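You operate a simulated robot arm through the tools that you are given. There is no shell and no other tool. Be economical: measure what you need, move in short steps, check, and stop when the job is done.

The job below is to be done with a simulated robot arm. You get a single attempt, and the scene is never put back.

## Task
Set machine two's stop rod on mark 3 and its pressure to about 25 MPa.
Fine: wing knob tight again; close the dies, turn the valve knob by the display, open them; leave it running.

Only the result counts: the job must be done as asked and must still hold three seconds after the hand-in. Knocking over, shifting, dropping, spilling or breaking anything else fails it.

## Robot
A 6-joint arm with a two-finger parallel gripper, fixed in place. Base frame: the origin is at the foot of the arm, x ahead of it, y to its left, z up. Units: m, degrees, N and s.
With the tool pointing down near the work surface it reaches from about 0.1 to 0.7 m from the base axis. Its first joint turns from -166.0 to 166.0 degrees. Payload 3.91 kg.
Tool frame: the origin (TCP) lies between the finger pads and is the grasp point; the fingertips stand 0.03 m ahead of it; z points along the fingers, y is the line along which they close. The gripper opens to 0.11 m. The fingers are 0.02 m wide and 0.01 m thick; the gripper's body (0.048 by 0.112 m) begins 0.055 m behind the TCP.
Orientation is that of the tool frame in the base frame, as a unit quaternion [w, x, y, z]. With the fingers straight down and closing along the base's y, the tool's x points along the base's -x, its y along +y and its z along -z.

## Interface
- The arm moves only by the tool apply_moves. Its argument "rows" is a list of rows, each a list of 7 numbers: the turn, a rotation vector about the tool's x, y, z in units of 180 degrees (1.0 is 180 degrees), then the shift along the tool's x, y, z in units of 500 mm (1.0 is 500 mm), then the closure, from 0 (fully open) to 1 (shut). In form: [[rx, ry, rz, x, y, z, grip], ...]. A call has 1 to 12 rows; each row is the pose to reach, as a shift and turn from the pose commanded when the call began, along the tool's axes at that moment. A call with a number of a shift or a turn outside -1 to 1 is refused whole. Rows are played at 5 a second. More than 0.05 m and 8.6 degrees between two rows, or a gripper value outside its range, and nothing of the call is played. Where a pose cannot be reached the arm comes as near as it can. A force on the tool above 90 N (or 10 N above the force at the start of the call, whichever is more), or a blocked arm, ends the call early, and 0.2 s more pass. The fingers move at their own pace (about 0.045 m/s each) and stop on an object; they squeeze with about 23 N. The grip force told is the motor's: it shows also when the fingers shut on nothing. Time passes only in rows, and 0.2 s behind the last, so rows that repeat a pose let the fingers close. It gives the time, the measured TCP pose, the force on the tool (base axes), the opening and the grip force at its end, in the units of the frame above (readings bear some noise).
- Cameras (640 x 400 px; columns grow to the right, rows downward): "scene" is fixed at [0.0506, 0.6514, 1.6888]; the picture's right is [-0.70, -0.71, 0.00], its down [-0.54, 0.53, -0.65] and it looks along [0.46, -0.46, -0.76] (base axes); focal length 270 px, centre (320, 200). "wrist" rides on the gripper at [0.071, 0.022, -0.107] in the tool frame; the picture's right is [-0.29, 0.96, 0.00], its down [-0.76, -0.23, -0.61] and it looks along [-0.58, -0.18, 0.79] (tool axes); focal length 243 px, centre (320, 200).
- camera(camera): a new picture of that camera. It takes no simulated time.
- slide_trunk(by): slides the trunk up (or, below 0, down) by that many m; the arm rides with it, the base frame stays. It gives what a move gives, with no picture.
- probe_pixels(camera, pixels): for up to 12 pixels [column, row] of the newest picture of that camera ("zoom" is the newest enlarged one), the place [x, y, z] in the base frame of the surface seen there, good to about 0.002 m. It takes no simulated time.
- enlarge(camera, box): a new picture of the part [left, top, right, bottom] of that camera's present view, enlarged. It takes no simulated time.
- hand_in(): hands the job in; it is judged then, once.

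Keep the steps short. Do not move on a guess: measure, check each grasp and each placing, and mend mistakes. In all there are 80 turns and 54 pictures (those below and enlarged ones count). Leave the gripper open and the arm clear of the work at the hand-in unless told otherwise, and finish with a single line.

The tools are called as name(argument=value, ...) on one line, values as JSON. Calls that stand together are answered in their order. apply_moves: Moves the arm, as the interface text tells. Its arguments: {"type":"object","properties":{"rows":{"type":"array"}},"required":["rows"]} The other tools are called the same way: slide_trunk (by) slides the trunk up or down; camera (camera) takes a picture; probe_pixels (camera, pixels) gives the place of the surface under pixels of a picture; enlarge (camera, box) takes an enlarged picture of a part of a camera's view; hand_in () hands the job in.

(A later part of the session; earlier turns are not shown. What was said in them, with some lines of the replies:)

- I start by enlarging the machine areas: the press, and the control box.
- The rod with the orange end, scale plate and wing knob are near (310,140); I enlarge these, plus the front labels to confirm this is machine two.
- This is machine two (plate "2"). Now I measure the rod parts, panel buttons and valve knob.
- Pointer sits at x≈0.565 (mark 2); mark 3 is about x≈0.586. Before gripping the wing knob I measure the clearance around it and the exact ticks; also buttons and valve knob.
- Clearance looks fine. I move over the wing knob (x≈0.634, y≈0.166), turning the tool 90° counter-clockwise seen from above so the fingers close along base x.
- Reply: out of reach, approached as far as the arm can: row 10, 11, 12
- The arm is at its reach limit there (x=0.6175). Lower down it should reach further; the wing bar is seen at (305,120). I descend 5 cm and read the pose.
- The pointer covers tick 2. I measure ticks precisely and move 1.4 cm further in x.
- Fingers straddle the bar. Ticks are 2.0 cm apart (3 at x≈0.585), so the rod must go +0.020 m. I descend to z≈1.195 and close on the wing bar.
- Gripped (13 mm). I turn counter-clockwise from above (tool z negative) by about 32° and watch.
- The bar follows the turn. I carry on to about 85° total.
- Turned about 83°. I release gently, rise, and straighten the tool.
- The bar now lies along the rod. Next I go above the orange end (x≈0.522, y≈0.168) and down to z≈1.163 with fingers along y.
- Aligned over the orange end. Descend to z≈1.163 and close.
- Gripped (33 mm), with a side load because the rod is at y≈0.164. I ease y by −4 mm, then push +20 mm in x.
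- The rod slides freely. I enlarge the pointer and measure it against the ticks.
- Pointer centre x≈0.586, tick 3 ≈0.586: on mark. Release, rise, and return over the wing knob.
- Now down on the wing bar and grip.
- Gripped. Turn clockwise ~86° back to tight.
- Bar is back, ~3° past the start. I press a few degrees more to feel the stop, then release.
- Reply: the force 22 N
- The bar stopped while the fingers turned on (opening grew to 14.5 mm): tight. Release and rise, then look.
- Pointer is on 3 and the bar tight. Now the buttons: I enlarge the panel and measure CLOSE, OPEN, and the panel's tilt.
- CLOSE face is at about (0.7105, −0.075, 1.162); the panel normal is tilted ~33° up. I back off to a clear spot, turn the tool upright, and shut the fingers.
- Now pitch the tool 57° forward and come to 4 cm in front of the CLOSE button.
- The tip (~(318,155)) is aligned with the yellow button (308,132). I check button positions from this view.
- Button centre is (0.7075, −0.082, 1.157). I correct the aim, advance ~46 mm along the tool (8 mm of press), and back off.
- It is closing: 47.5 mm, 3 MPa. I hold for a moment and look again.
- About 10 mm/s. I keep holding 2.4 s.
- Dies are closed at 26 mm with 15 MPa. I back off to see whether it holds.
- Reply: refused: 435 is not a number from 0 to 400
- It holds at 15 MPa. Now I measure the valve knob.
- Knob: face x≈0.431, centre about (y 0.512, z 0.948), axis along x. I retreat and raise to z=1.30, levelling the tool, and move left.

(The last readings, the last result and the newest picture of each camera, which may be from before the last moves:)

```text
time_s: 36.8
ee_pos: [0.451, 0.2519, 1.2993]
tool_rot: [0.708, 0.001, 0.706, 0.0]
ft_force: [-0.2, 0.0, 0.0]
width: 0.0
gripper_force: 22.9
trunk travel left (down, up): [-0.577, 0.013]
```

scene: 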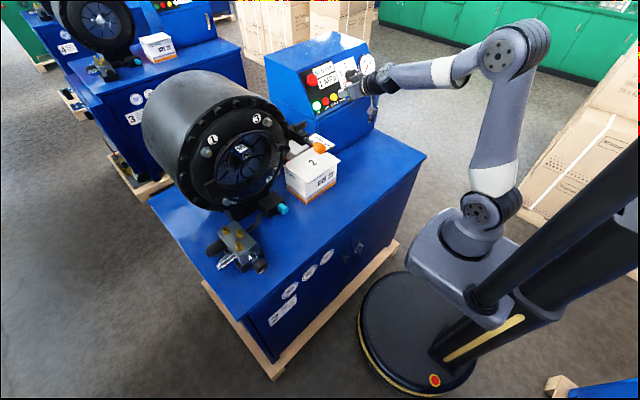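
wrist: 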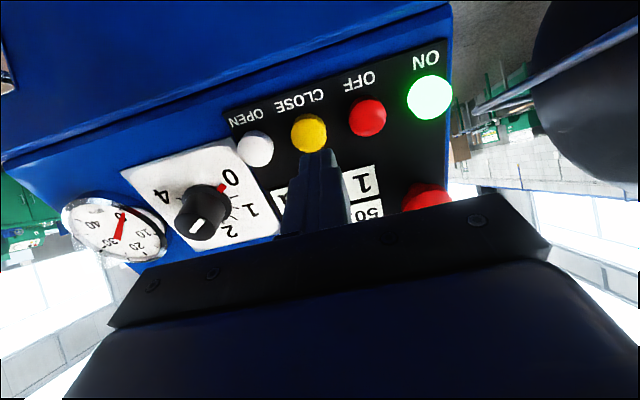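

Now on to (0.34, 0.512, 1.20), rolling the tool −90° so the fingers close vertically and I have clockwise room.

apply_moves(rows=[[0, 0, -0.0417, 0.017, 0.043, -0.0185, 0.9], [0, 0, -0.0833, 0.033, 0.087, -0.037, 0.8], [0, 0, -0.125, 0.05, 0.13, -0.0555, 0.6], [0, 0, -0.1667, 0.067, 0.173, -0.074, 0.4], [0, 0, -0.2083, 0.083, 0.217, -0.0925, 0.4], [0, 0, -0.25, 0.1, 0.26, -0.111, 0.4], [0, 0, -0.2917, 0.117, 0.303, -0.1295, 0.4], [0, 0, -0.3333, 0.133, 0.347, -0.148, 0.4], [0, 0, -0.375, 0.15, 0.39, -0.1665, 0.4], [0, 0, -0.4167, 0.167, 0.433, -0.185, 0.4], [0, 0, -0.4583, 0.183, 0.477, -0.2035, 0.4], [0, 0, -0.5, 0.2, 0.52, -0.222, 0.4]])

```text
time_s: 39.4
ee_pos: [0.3366, 0.5128, 1.2017]
tool_rot: [0.5, -0.5, 0.5, -0.5]
ft_force: [-1.0, -0.4, 0.7]
width: 0.0661
gripper_force: 0.1
trunk travel left (down, up): [-0.577, 0.013]
```

Lower straight down to knob height.

apply_moves(rows=[[0, 0, 0, 0, 0.084, 0, 0.4], [0, 0, 0, 0, 0.168, 0, 0.4], [0, 0, 0, 0, 0.252, 0, 0.4], [0, 0, 0, 0, 0.336, 0, 0.4], [0, 0, 0, 0, 0.42, 0, 0.4], [0, 0, 0, 0, 0.504, 0, 0.4], [0, 0, 0, 0, 0.504, 0, 0.4]])

camera(camera="wrist")

camera(camera="scene")

```text
time_s: 41.0
ee_pos: [0.3412, 0.5106, 0.9471]
tool_rot: [0.502, -0.499, 0.5, -0.499]
ft_force: [-0.4, 0.1, 0.0]
width: 0.0657
gripper_force: 0.1
trunk travel left (down, up): [-0.577, 0.013]
```

```text
18 pictures are left
```

wrist: 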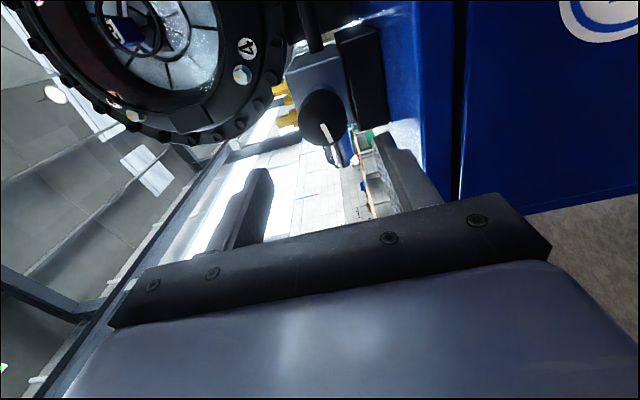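

```text
17 pictures are left
```

scene: 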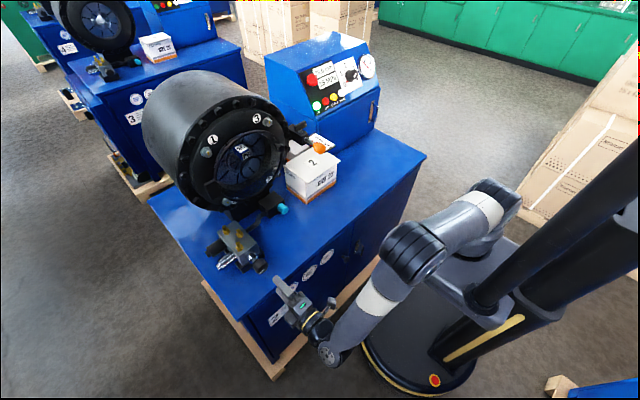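

The display stays visible. I measure the knob from the wrist (around (323,118)).

probe_pixels(camera="wrist", pixels=[[323, 118], [303, 115], [343, 118], [320, 97], [335, 140], [310, 135], [345, 128], [328, 130]])

```text
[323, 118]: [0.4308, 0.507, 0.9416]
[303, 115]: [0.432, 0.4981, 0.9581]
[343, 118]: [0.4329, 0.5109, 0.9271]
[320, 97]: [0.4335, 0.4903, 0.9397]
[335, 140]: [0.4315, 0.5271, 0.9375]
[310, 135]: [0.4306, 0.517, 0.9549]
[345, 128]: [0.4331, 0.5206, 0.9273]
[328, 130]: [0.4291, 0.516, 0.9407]
```

Knob centre (0.510, 0.943), radius 20 mm. I centre (−4 mm z), advance 84 mm, then close.

apply_moves(rows=[[0, 0, 0, 0, 0.008, 0.04, 0.4], [0, 0, 0, 0, 0.008, 0.1, 0.4], [0, 0, 0, 0, 0.008, 0.168, 0.4], [0, 0, 0, 0, 0.008, 0.168, 0.4], [0, 0, 0, 0, 0.008, 0.168, 0.8], [0, 0, 0, 0, 0.008, 0.168, 0.8], [0, 0, 0, 0, 0.008, 0.168, 0.8], [0, 0, 0, 0, 0.008, 0.168, 0.8], [0, 0, 0, 0, 0.008, 0.168, 0.8]])

camera(camera="wrist")

```text
time_s: 43.0
ee_pos: [0.4249, 0.5095, 0.9458]
tool_rot: [0.501, -0.5, 0.5, -0.499]
ft_force: [3.0, 0.7, 1.4]
width: 0.0411
gripper_force: 45.1
trunk travel left (down, up): [-0.577, 0.013]
```

```text
16 pictures are left
```

wrist: 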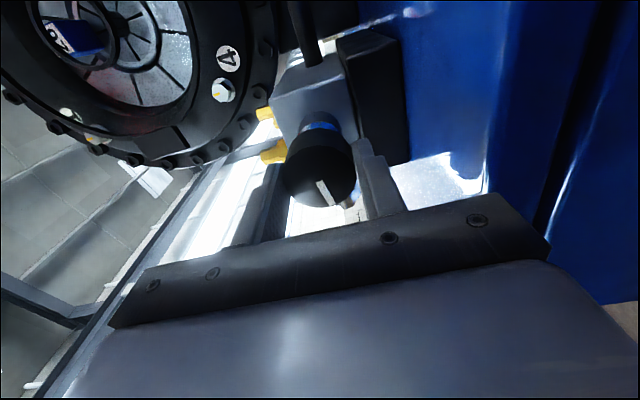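

Gripped (41 mm). I turn clockwise ~30° and read the display.

apply_moves(rows=[[0, 0, 0.04, 0, 0, 0, 0.8], [0, 0, 0.08, 0, 0, 0, 0.8], [0, 0, 0.12, 0, 0, 0, 0.8], [0, 0, 0.16, 0, 0, 0, 0.8], [0, 0, 0.16, 0, 0, 0, 0.8]])

enlarge(camera="scene", box=[290, 40, 390, 120])

```text
time_s: 44.2
ee_pos: [0.4249, 0.5104, 0.9461]
tool_rot: [0.609, -0.358, 0.609, -0.359]
ft_force: [1.5, -10.9, -4.4]
width: 0.0414
gripper_force: 44.6
trunk travel left (down, up): [-0.577, 0.013]
```

```text
5.00 times, centred on (340, 80) of scene
```

zoom: 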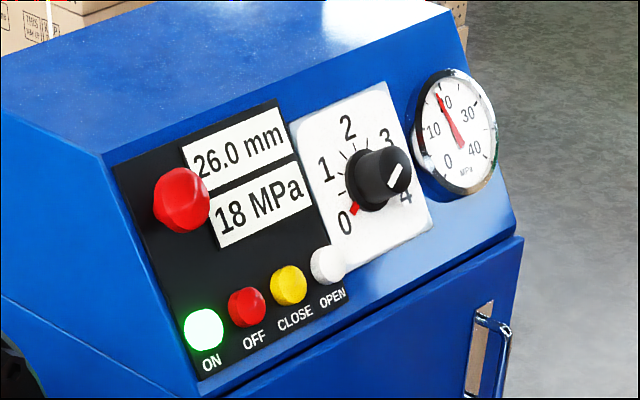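

15→18 MPa for 29°: about 0.1 MPa/degree. I turn 60° more.

apply_moves(rows=[[0, 0, 0.04, 0, 0, 0, 0.8], [0, 0, 0.08, 0, 0, 0, 0.8], [0, 0, 0.12, 0, 0, 0, 0.8], [0, 0, 0.16, 0, 0, 0, 0.8], [0, 0, 0.2, 0, 0, 0, 0.8], [0, 0, 0.24, 0, 0, 0, 0.8], [0, 0, 0.28, 0, 0, 0, 0.8], [0, 0, 0.32, 0, 0, 0, 0.8], [0, 0, 0.34, 0, 0, 0, 0.8], [0, 0, 0.34, 0, 0, 0, 0.8]])

enlarge(camera="scene", box=[290, 40, 390, 120])

```text
time_s: 46.4
ee_pos: [0.4253, 0.5111, 0.9464]
tool_rot: [0.707, 0.003, 0.708, 0.0]
ft_force: [7.8, -23.6, -17.6]
width: 0.0414
gripper_force: 45.1
trunk travel left (down, up): [-0.577, 0.013]
```

```text
5.00 times, centred on (340, 80) of scene
```

zoom: 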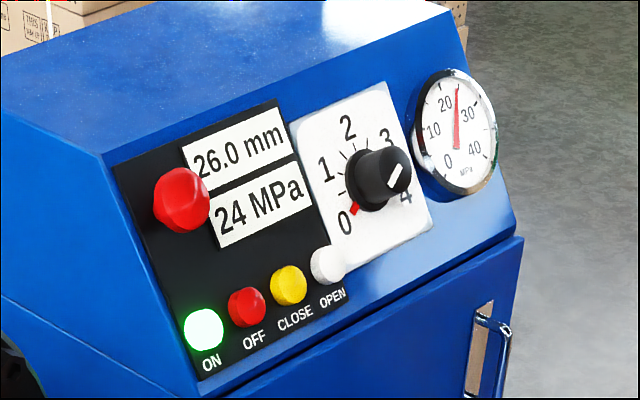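

24 MPa. Another 10°, easing the side load a little.

apply_moves(rows=[[0, 0, 0.025, 0.003, -0.003, 0, 0.8], [0, 0, 0.055, 0.004, -0.004, 0, 0.8], [0, 0, 0.055, 0.004, -0.004, 0, 0.8]])

enlarge(camera="scene", box=[290, 40, 390, 120])

```text
time_s: 47.2
ee_pos: [0.4252, 0.5097, 0.9458]
tool_rot: [0.705, 0.063, 0.703, 0.064]
ft_force: [9.9, -14.2, -1.9]
width: 0.0413
gripper_force: 45.1
trunk travel left (down, up): [-0.577, 0.013]
```

```text
5.00 times, centred on (340, 80) of scene
```

zoom: 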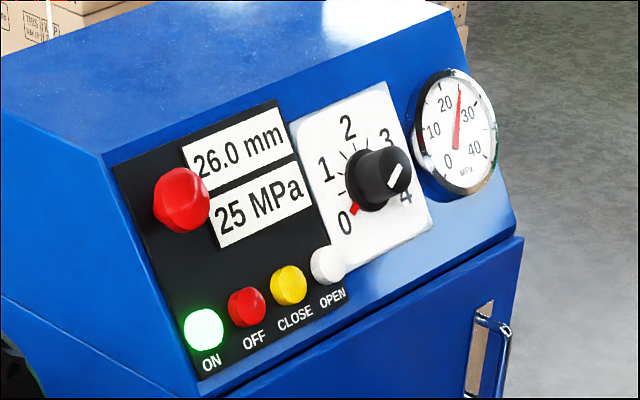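

25 MPa. Release, back off 8.5 cm, and level the roll.

apply_moves(rows=[[0, 0, 0, 0, 0, 0, 0.4], [0, 0, 0, 0, 0, 0, 0.4], [0, 0, 0, 0, 0, 0, 0.4], [0, 0, 0, 0, 0, -0.06, 0.4], [0, 0, 0, 0, 0, -0.12, 0.4], [0, 0, 0, 0, 0, -0.17, 0.4], [0, 0, -0.03, 0, 0, -0.17, 0.6], [0, 0, -0.057, 0, 0, -0.17, 0.8]])

enlarge(camera="scene", box=[290, 40, 390, 120])

```text
time_s: 49.0
ee_pos: [0.3386, 0.5108, 0.945]
tool_rot: [0.708, -0.003, 0.706, -0.001]
ft_force: [0.0, 0.1, 0.2]
width: 0.022
gripper_force: 0.3
trunk travel left (down, up): [-0.577, 0.013]
```

```text
5.00 times, centred on (340, 80) of scene
```

zoom: 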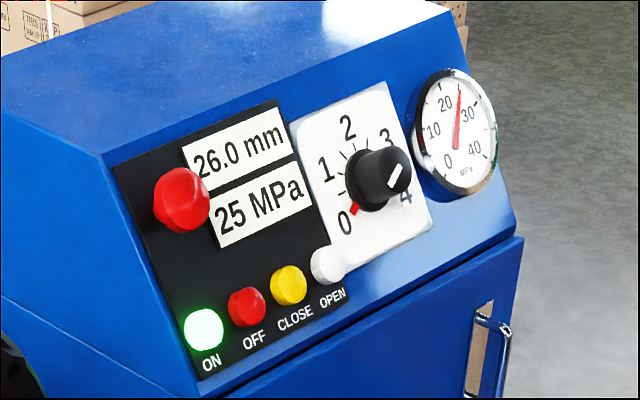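

25 MPa holds. Go back up and over toward the panel.

apply_moves(rows=[[0, 0, 0, -0.085, 0, 0, 1], [0, 0, 0, -0.17, 0, 0, 1], [0, 0, 0, -0.255, 0, 0, 1], [0, 0, 0, -0.34, 0, 0, 1], [0, 0, 0, -0.425, 0, 0, 1], [0, 0, 0, -0.51, 0, 0, 1], [0, 0, 0, -0.543, -0.078, 0.037, 1], [0, 0, 0, -0.577, -0.157, 0.074, 1], [0, 0, 0, -0.61, -0.235, 0.112, 1], [0, 0, 0, -0.643, -0.313, 0.149, 1], [0, 0, 0, -0.677, -0.392, 0.187, 1], [0, 0, 0, -0.71, -0.47, 0.224, 1]])

```text
time_s: 51.6
ee_pos: [0.4505, 0.2735, 1.3009]
tool_rot: [0.708, -0.002, 0.706, -0.001]
ft_force: [-0.5, -0.6, 0.9]
width: 0.0
gripper_force: 22.6
trunk travel left (down, up): [-0.577, 0.013]
```

Move right to y=−0.127 while pitching back to the press angle.

apply_moves(rows=[[0, 0.0182, 0, 0, -0.08, 0, 1], [0, 0.0363, 0, 0, -0.16, 0, 1], [0, 0.0545, 0, 0, -0.24, 0, 1], [0, 0.0727, 0, 0, -0.32, 0, 1], [0, 0.0909, 0, 0, -0.4, 0, 1], [0, 0.109, 0, 0, -0.48, 0, 1], [0, 0.1272, 0, 0, -0.56, 0, 1], [0, 0.1454, 0, 0, -0.64, 0, 1], [0, 0.1635, 0, 0, -0.72, 0, 1], [0, 0.1817, 0, 0, -0.801, 0, 1], [0, 0.1817, 0, 0, -0.801, 0, 1]])

```text
time_s: 54.0
ee_pos: [0.4704, -0.0305, 1.2703]
tool_rot: [0.487, -0.027, 0.87, -0.076]
ft_force: [-0.2, 0.1, 0.6]
width: 0.0
gripper_force: 23.3
out of reach, approached as far as the arm can: row 7, 8, 9, 10, 11
trunk travel left (down, up): [-0.577, 0.013]
```

The arm stuck slightly short at (0.470, −0.031) with a small tilt; going further out should free it. I move toward (0.60, −0.10, 1.24), correcting the orientation.

apply_moves(rows=[[0, 0, 0, -0.014, -0.02, 0.06, 1], [-0.008, 0.001, 0.009, -0.028, -0.05, 0.12, 1], [-0.017, 0.003, 0.019, -0.042, -0.075, 0.17, 1], [-0.026, 0.004, 0.029, -0.056, -0.1, 0.22, 1], [-0.0342, 0.0055, 0.0383, -0.069, -0.122, 0.267, 1], [-0.0342, 0.0055, 0.0383, -0.069, -0.122, 0.267, 1]])

```text
time_s: 55.4
ee_pos: [0.6008, -0.0717, 1.2514]
tool_rot: [0.552, -0.008, 0.832, -0.059]
ft_force: [0.0, -0.2, 0.5]
width: 0.0003
gripper_force: 23.2
out of reach, approached as far as the arm can: row 1, 2, 3, 4, 5
trunk travel left (down, up): [-0.577, 0.013]
```

I check where it settles.

apply_moves(rows=[[0, 0, 0, 0, 0, 0, 1], [0, 0, 0, 0, 0, 0, 1]])

camera(camera="scene")

```text
time_s: 56.0
ee_pos: [0.602, -0.0718, 1.2517]
tool_rot: [0.552, -0.009, 0.832, -0.059]
ft_force: [-0.4, 0.4, 0.2]
width: 0.0
gripper_force: 23.4
trunk travel left (down, up): [-0.577, 0.013]
```

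```text
11 pictures are left
```

scene: 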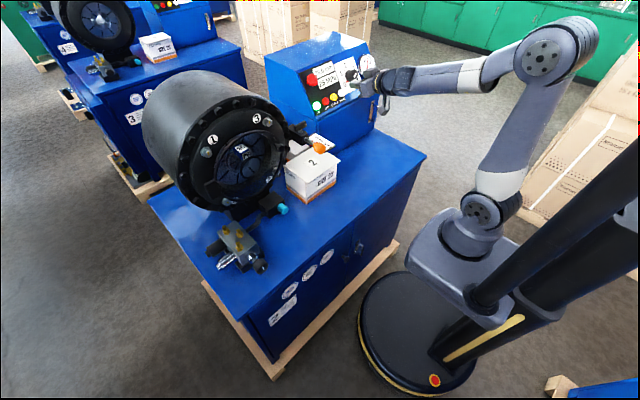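

Now an exact correction to a pre-press pose before OPEN: (0.640, −0.127, 1.202).

apply_moves(rows=[[-0.0075, 0.0134, 0.0058, 0.018, -0.024, 0.03, 1], [-0.0151, 0.0267, 0.0115, 0.035, -0.047, 0.059, 1], [-0.0226, 0.04, 0.0173, 0.053, -0.071, 0.089, 1], [-0.0302, 0.0535, 0.0231, 0.071, -0.095, 0.118, 1], [-0.0302, 0.0535, 0.0231, 0.071, -0.095, 0.118, 1]])

camera(camera="wrist")

```text
time_s: 57.2
ee_pos: [0.6297, -0.145, 1.1773]
tool_rot: [0.404, 0.01, 0.913, 0.059]
ft_force: [-0.1, 0.3, 0.0]
width: 0.0
gripper_force: 23.1
out of reach, approached as far as the arm can: row 1
trunk travel left (down, up): [-0.577, 0.013]
```

```text
10 pictures are left
```

wrist: 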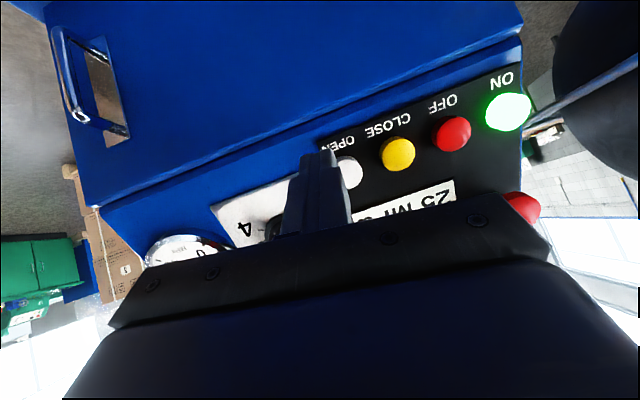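

The deltas had counted from the earlier unreached command, so it overshot; now command and measure agree. I correct again.

apply_moves(rows=[[0.0075, -0.0135, -0.0059, -0.012, 0.01, -0.004, 1], [0.015, -0.027, -0.0118, -0.024, 0.02, -0.007, 1], [0.0224, -0.0405, -0.0178, -0.035, 0.031, -0.01, 1], [0.0299, -0.054, -0.0237, -0.047, 0.041, -0.014, 1], [0.0299, -0.054, -0.0237, -0.047, 0.041, -0.014, 1]])

camera(camera="wrist")

probe_pixels(camera="wrist", pixels=[[308, 135], [303, 130], [300, 135], [310, 142], [314, 130]])

```text
time_s: 58.4
ee_pos: [0.639, -0.1282, 1.2014]
tool_rot: [0.482, -0.001, 0.876, -0.001]
ft_force: [0.1, -0.2, -0.1]
width: 0.0
gripper_force: 22.7
trunk travel left (down, up): [-0.577, 0.013]
```

```text
9 pictures are left
```

wrist: 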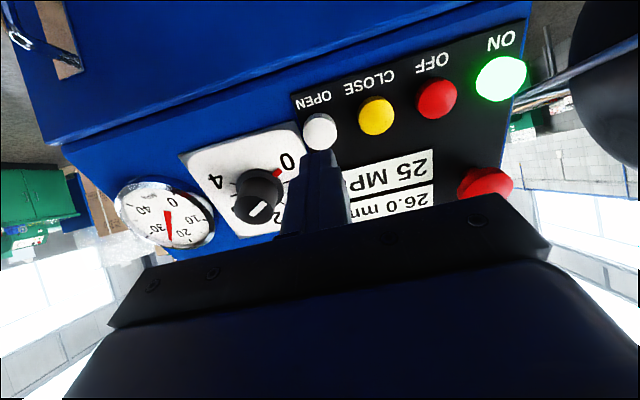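

```text
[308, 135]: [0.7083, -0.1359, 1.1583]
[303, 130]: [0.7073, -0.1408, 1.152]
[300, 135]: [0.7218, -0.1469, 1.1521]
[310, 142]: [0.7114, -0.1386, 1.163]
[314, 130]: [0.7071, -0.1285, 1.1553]
```

Aligned with OPEN. I press (60 mm advance) and hold.

apply_moves(rows=[[0, 0, 0, 0, 0.001, 0.05, 1], [0, 0, 0, 0, 0.002, 0.09, 1], [0, 0, 0, 0, 0.002, 0.108, 1], [0, 0, 0, 0, 0.002, 0.116, 1], [0, 0, 0, 0, 0.002, 0.12, 1], [0, 0, 0, 0, 0.002, 0.12, 1], [0, 0, 0, 0, 0.002, 0.12, 1], [0, 0, 0, 0, 0.002, 0.12, 1], [0, 0, 0, 0, 0.002, 0.12, 1], [0, 0, 0, 0, 0.002, 0.12, 1]])

enlarge(camera="scene", box=[290, 40, 390, 120])

```text
time_s: 60.6
ee_pos: [0.6877, -0.1268, 1.1693]
tool_rot: [0.483, 0.0, 0.876, 0.0]
ft_force: [-19.5, 0.0, 1.9]
width: 0.0
gripper_force: 23.3
trunk travel left (down, up): [-0.577, 0.013]
```

```text
5.00 times, centred on (340, 80) of scene
```

zoom: 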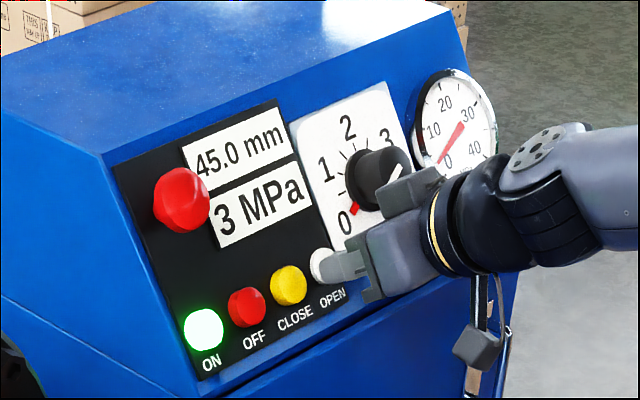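

Opening: 45.0 mm. I hold 1.4 s more, then back off and check.

apply_moves(rows=[[0, 0, 0, 0, 0, 0, 1], [0, 0, 0, 0, 0, 0, 1], [0, 0, 0, 0, 0, 0, 1], [0, 0, 0, 0, 0, 0, 1], [0, 0, 0, 0, 0, 0, 1], [0, 0, 0, 0, 0, 0, 1], [0, 0, 0, 0, 0, 0, 1], [0, 0, 0, 0, 0, -0.05, 1], [0, 0, 0, 0, 0, -0.13, 1], [0, 0, 0, 0, 0, -0.22, 1], [0, 0, 0, 0, 0, -0.3, 0.5], [0, 0, 0, 0, 0, -0.3, 0]])

enlarge(camera="scene", box=[290, 40, 390, 120])

```text
time_s: 63.2
ee_pos: [0.5634, -0.1272, 1.2499]
tool_rot: [0.482, 0.0, 0.876, 0.0]
ft_force: [0.3, 0.3, 0.0]
width: 0.0495
gripper_force: 0.1
trunk travel left (down, up): [-0.577, 0.013]
```

```text
5.00 times, centred on (340, 80) of scene
```

zoom: 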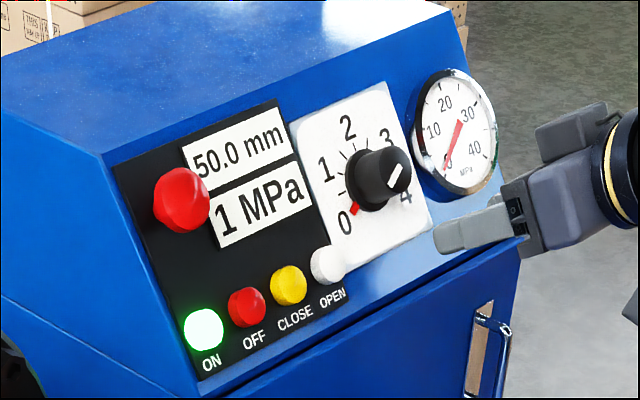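

Dies open (50.0 mm), ON lit, running. I open the gripper fully and take a last look at the rod and knob.

apply_moves(rows=[[0, 0, 0, 0, 0, -0.04, 0], [0, 0, 0, 0, 0, -0.04, 0], [0, 0, 0, 0, 0, -0.04, 0], [0, 0, 0, 0, 0, -0.04, 0]])

enlarge(camera="scene", box=[265, 100, 355, 170])

camera(camera="scene")

```text
time_s: 64.2
ee_pos: [0.5471, -0.1267, 1.26]
tool_rot: [0.482, -0.001, 0.876, 0.0]
ft_force: [-0.6, -0.1, -0.3]
width: 0.11
gripper_force: 0.0
trunk travel left (down, up): [-0.577, 0.013]
```

```text
5.71 times, centred on (310, 135) of scene
```

zoom: 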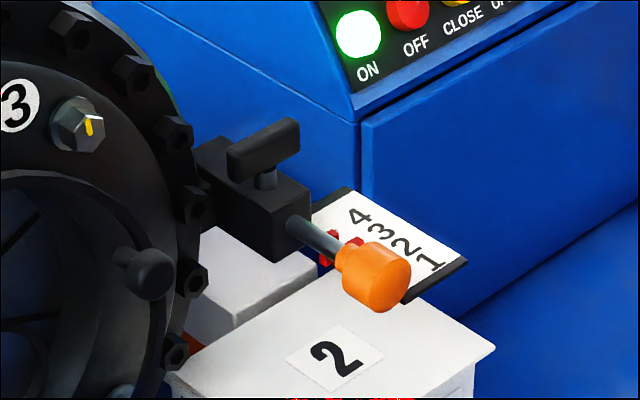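

```text
5 pictures are left
```

scene: 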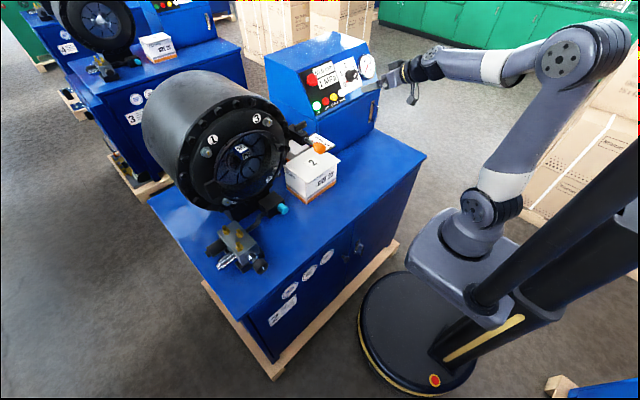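

Everything is in place: rod on 3, wing bar tight, valve set to 25 MPa, dies open, machine on, gripper open and clear. I hand in.

hand_in()

```text
The job is handed in.
```

Machine two's stop rod is on mark 3 with the wing knob tight, its pressure read 25 MPa with the dies closed, and the dies are open again with the machine running.
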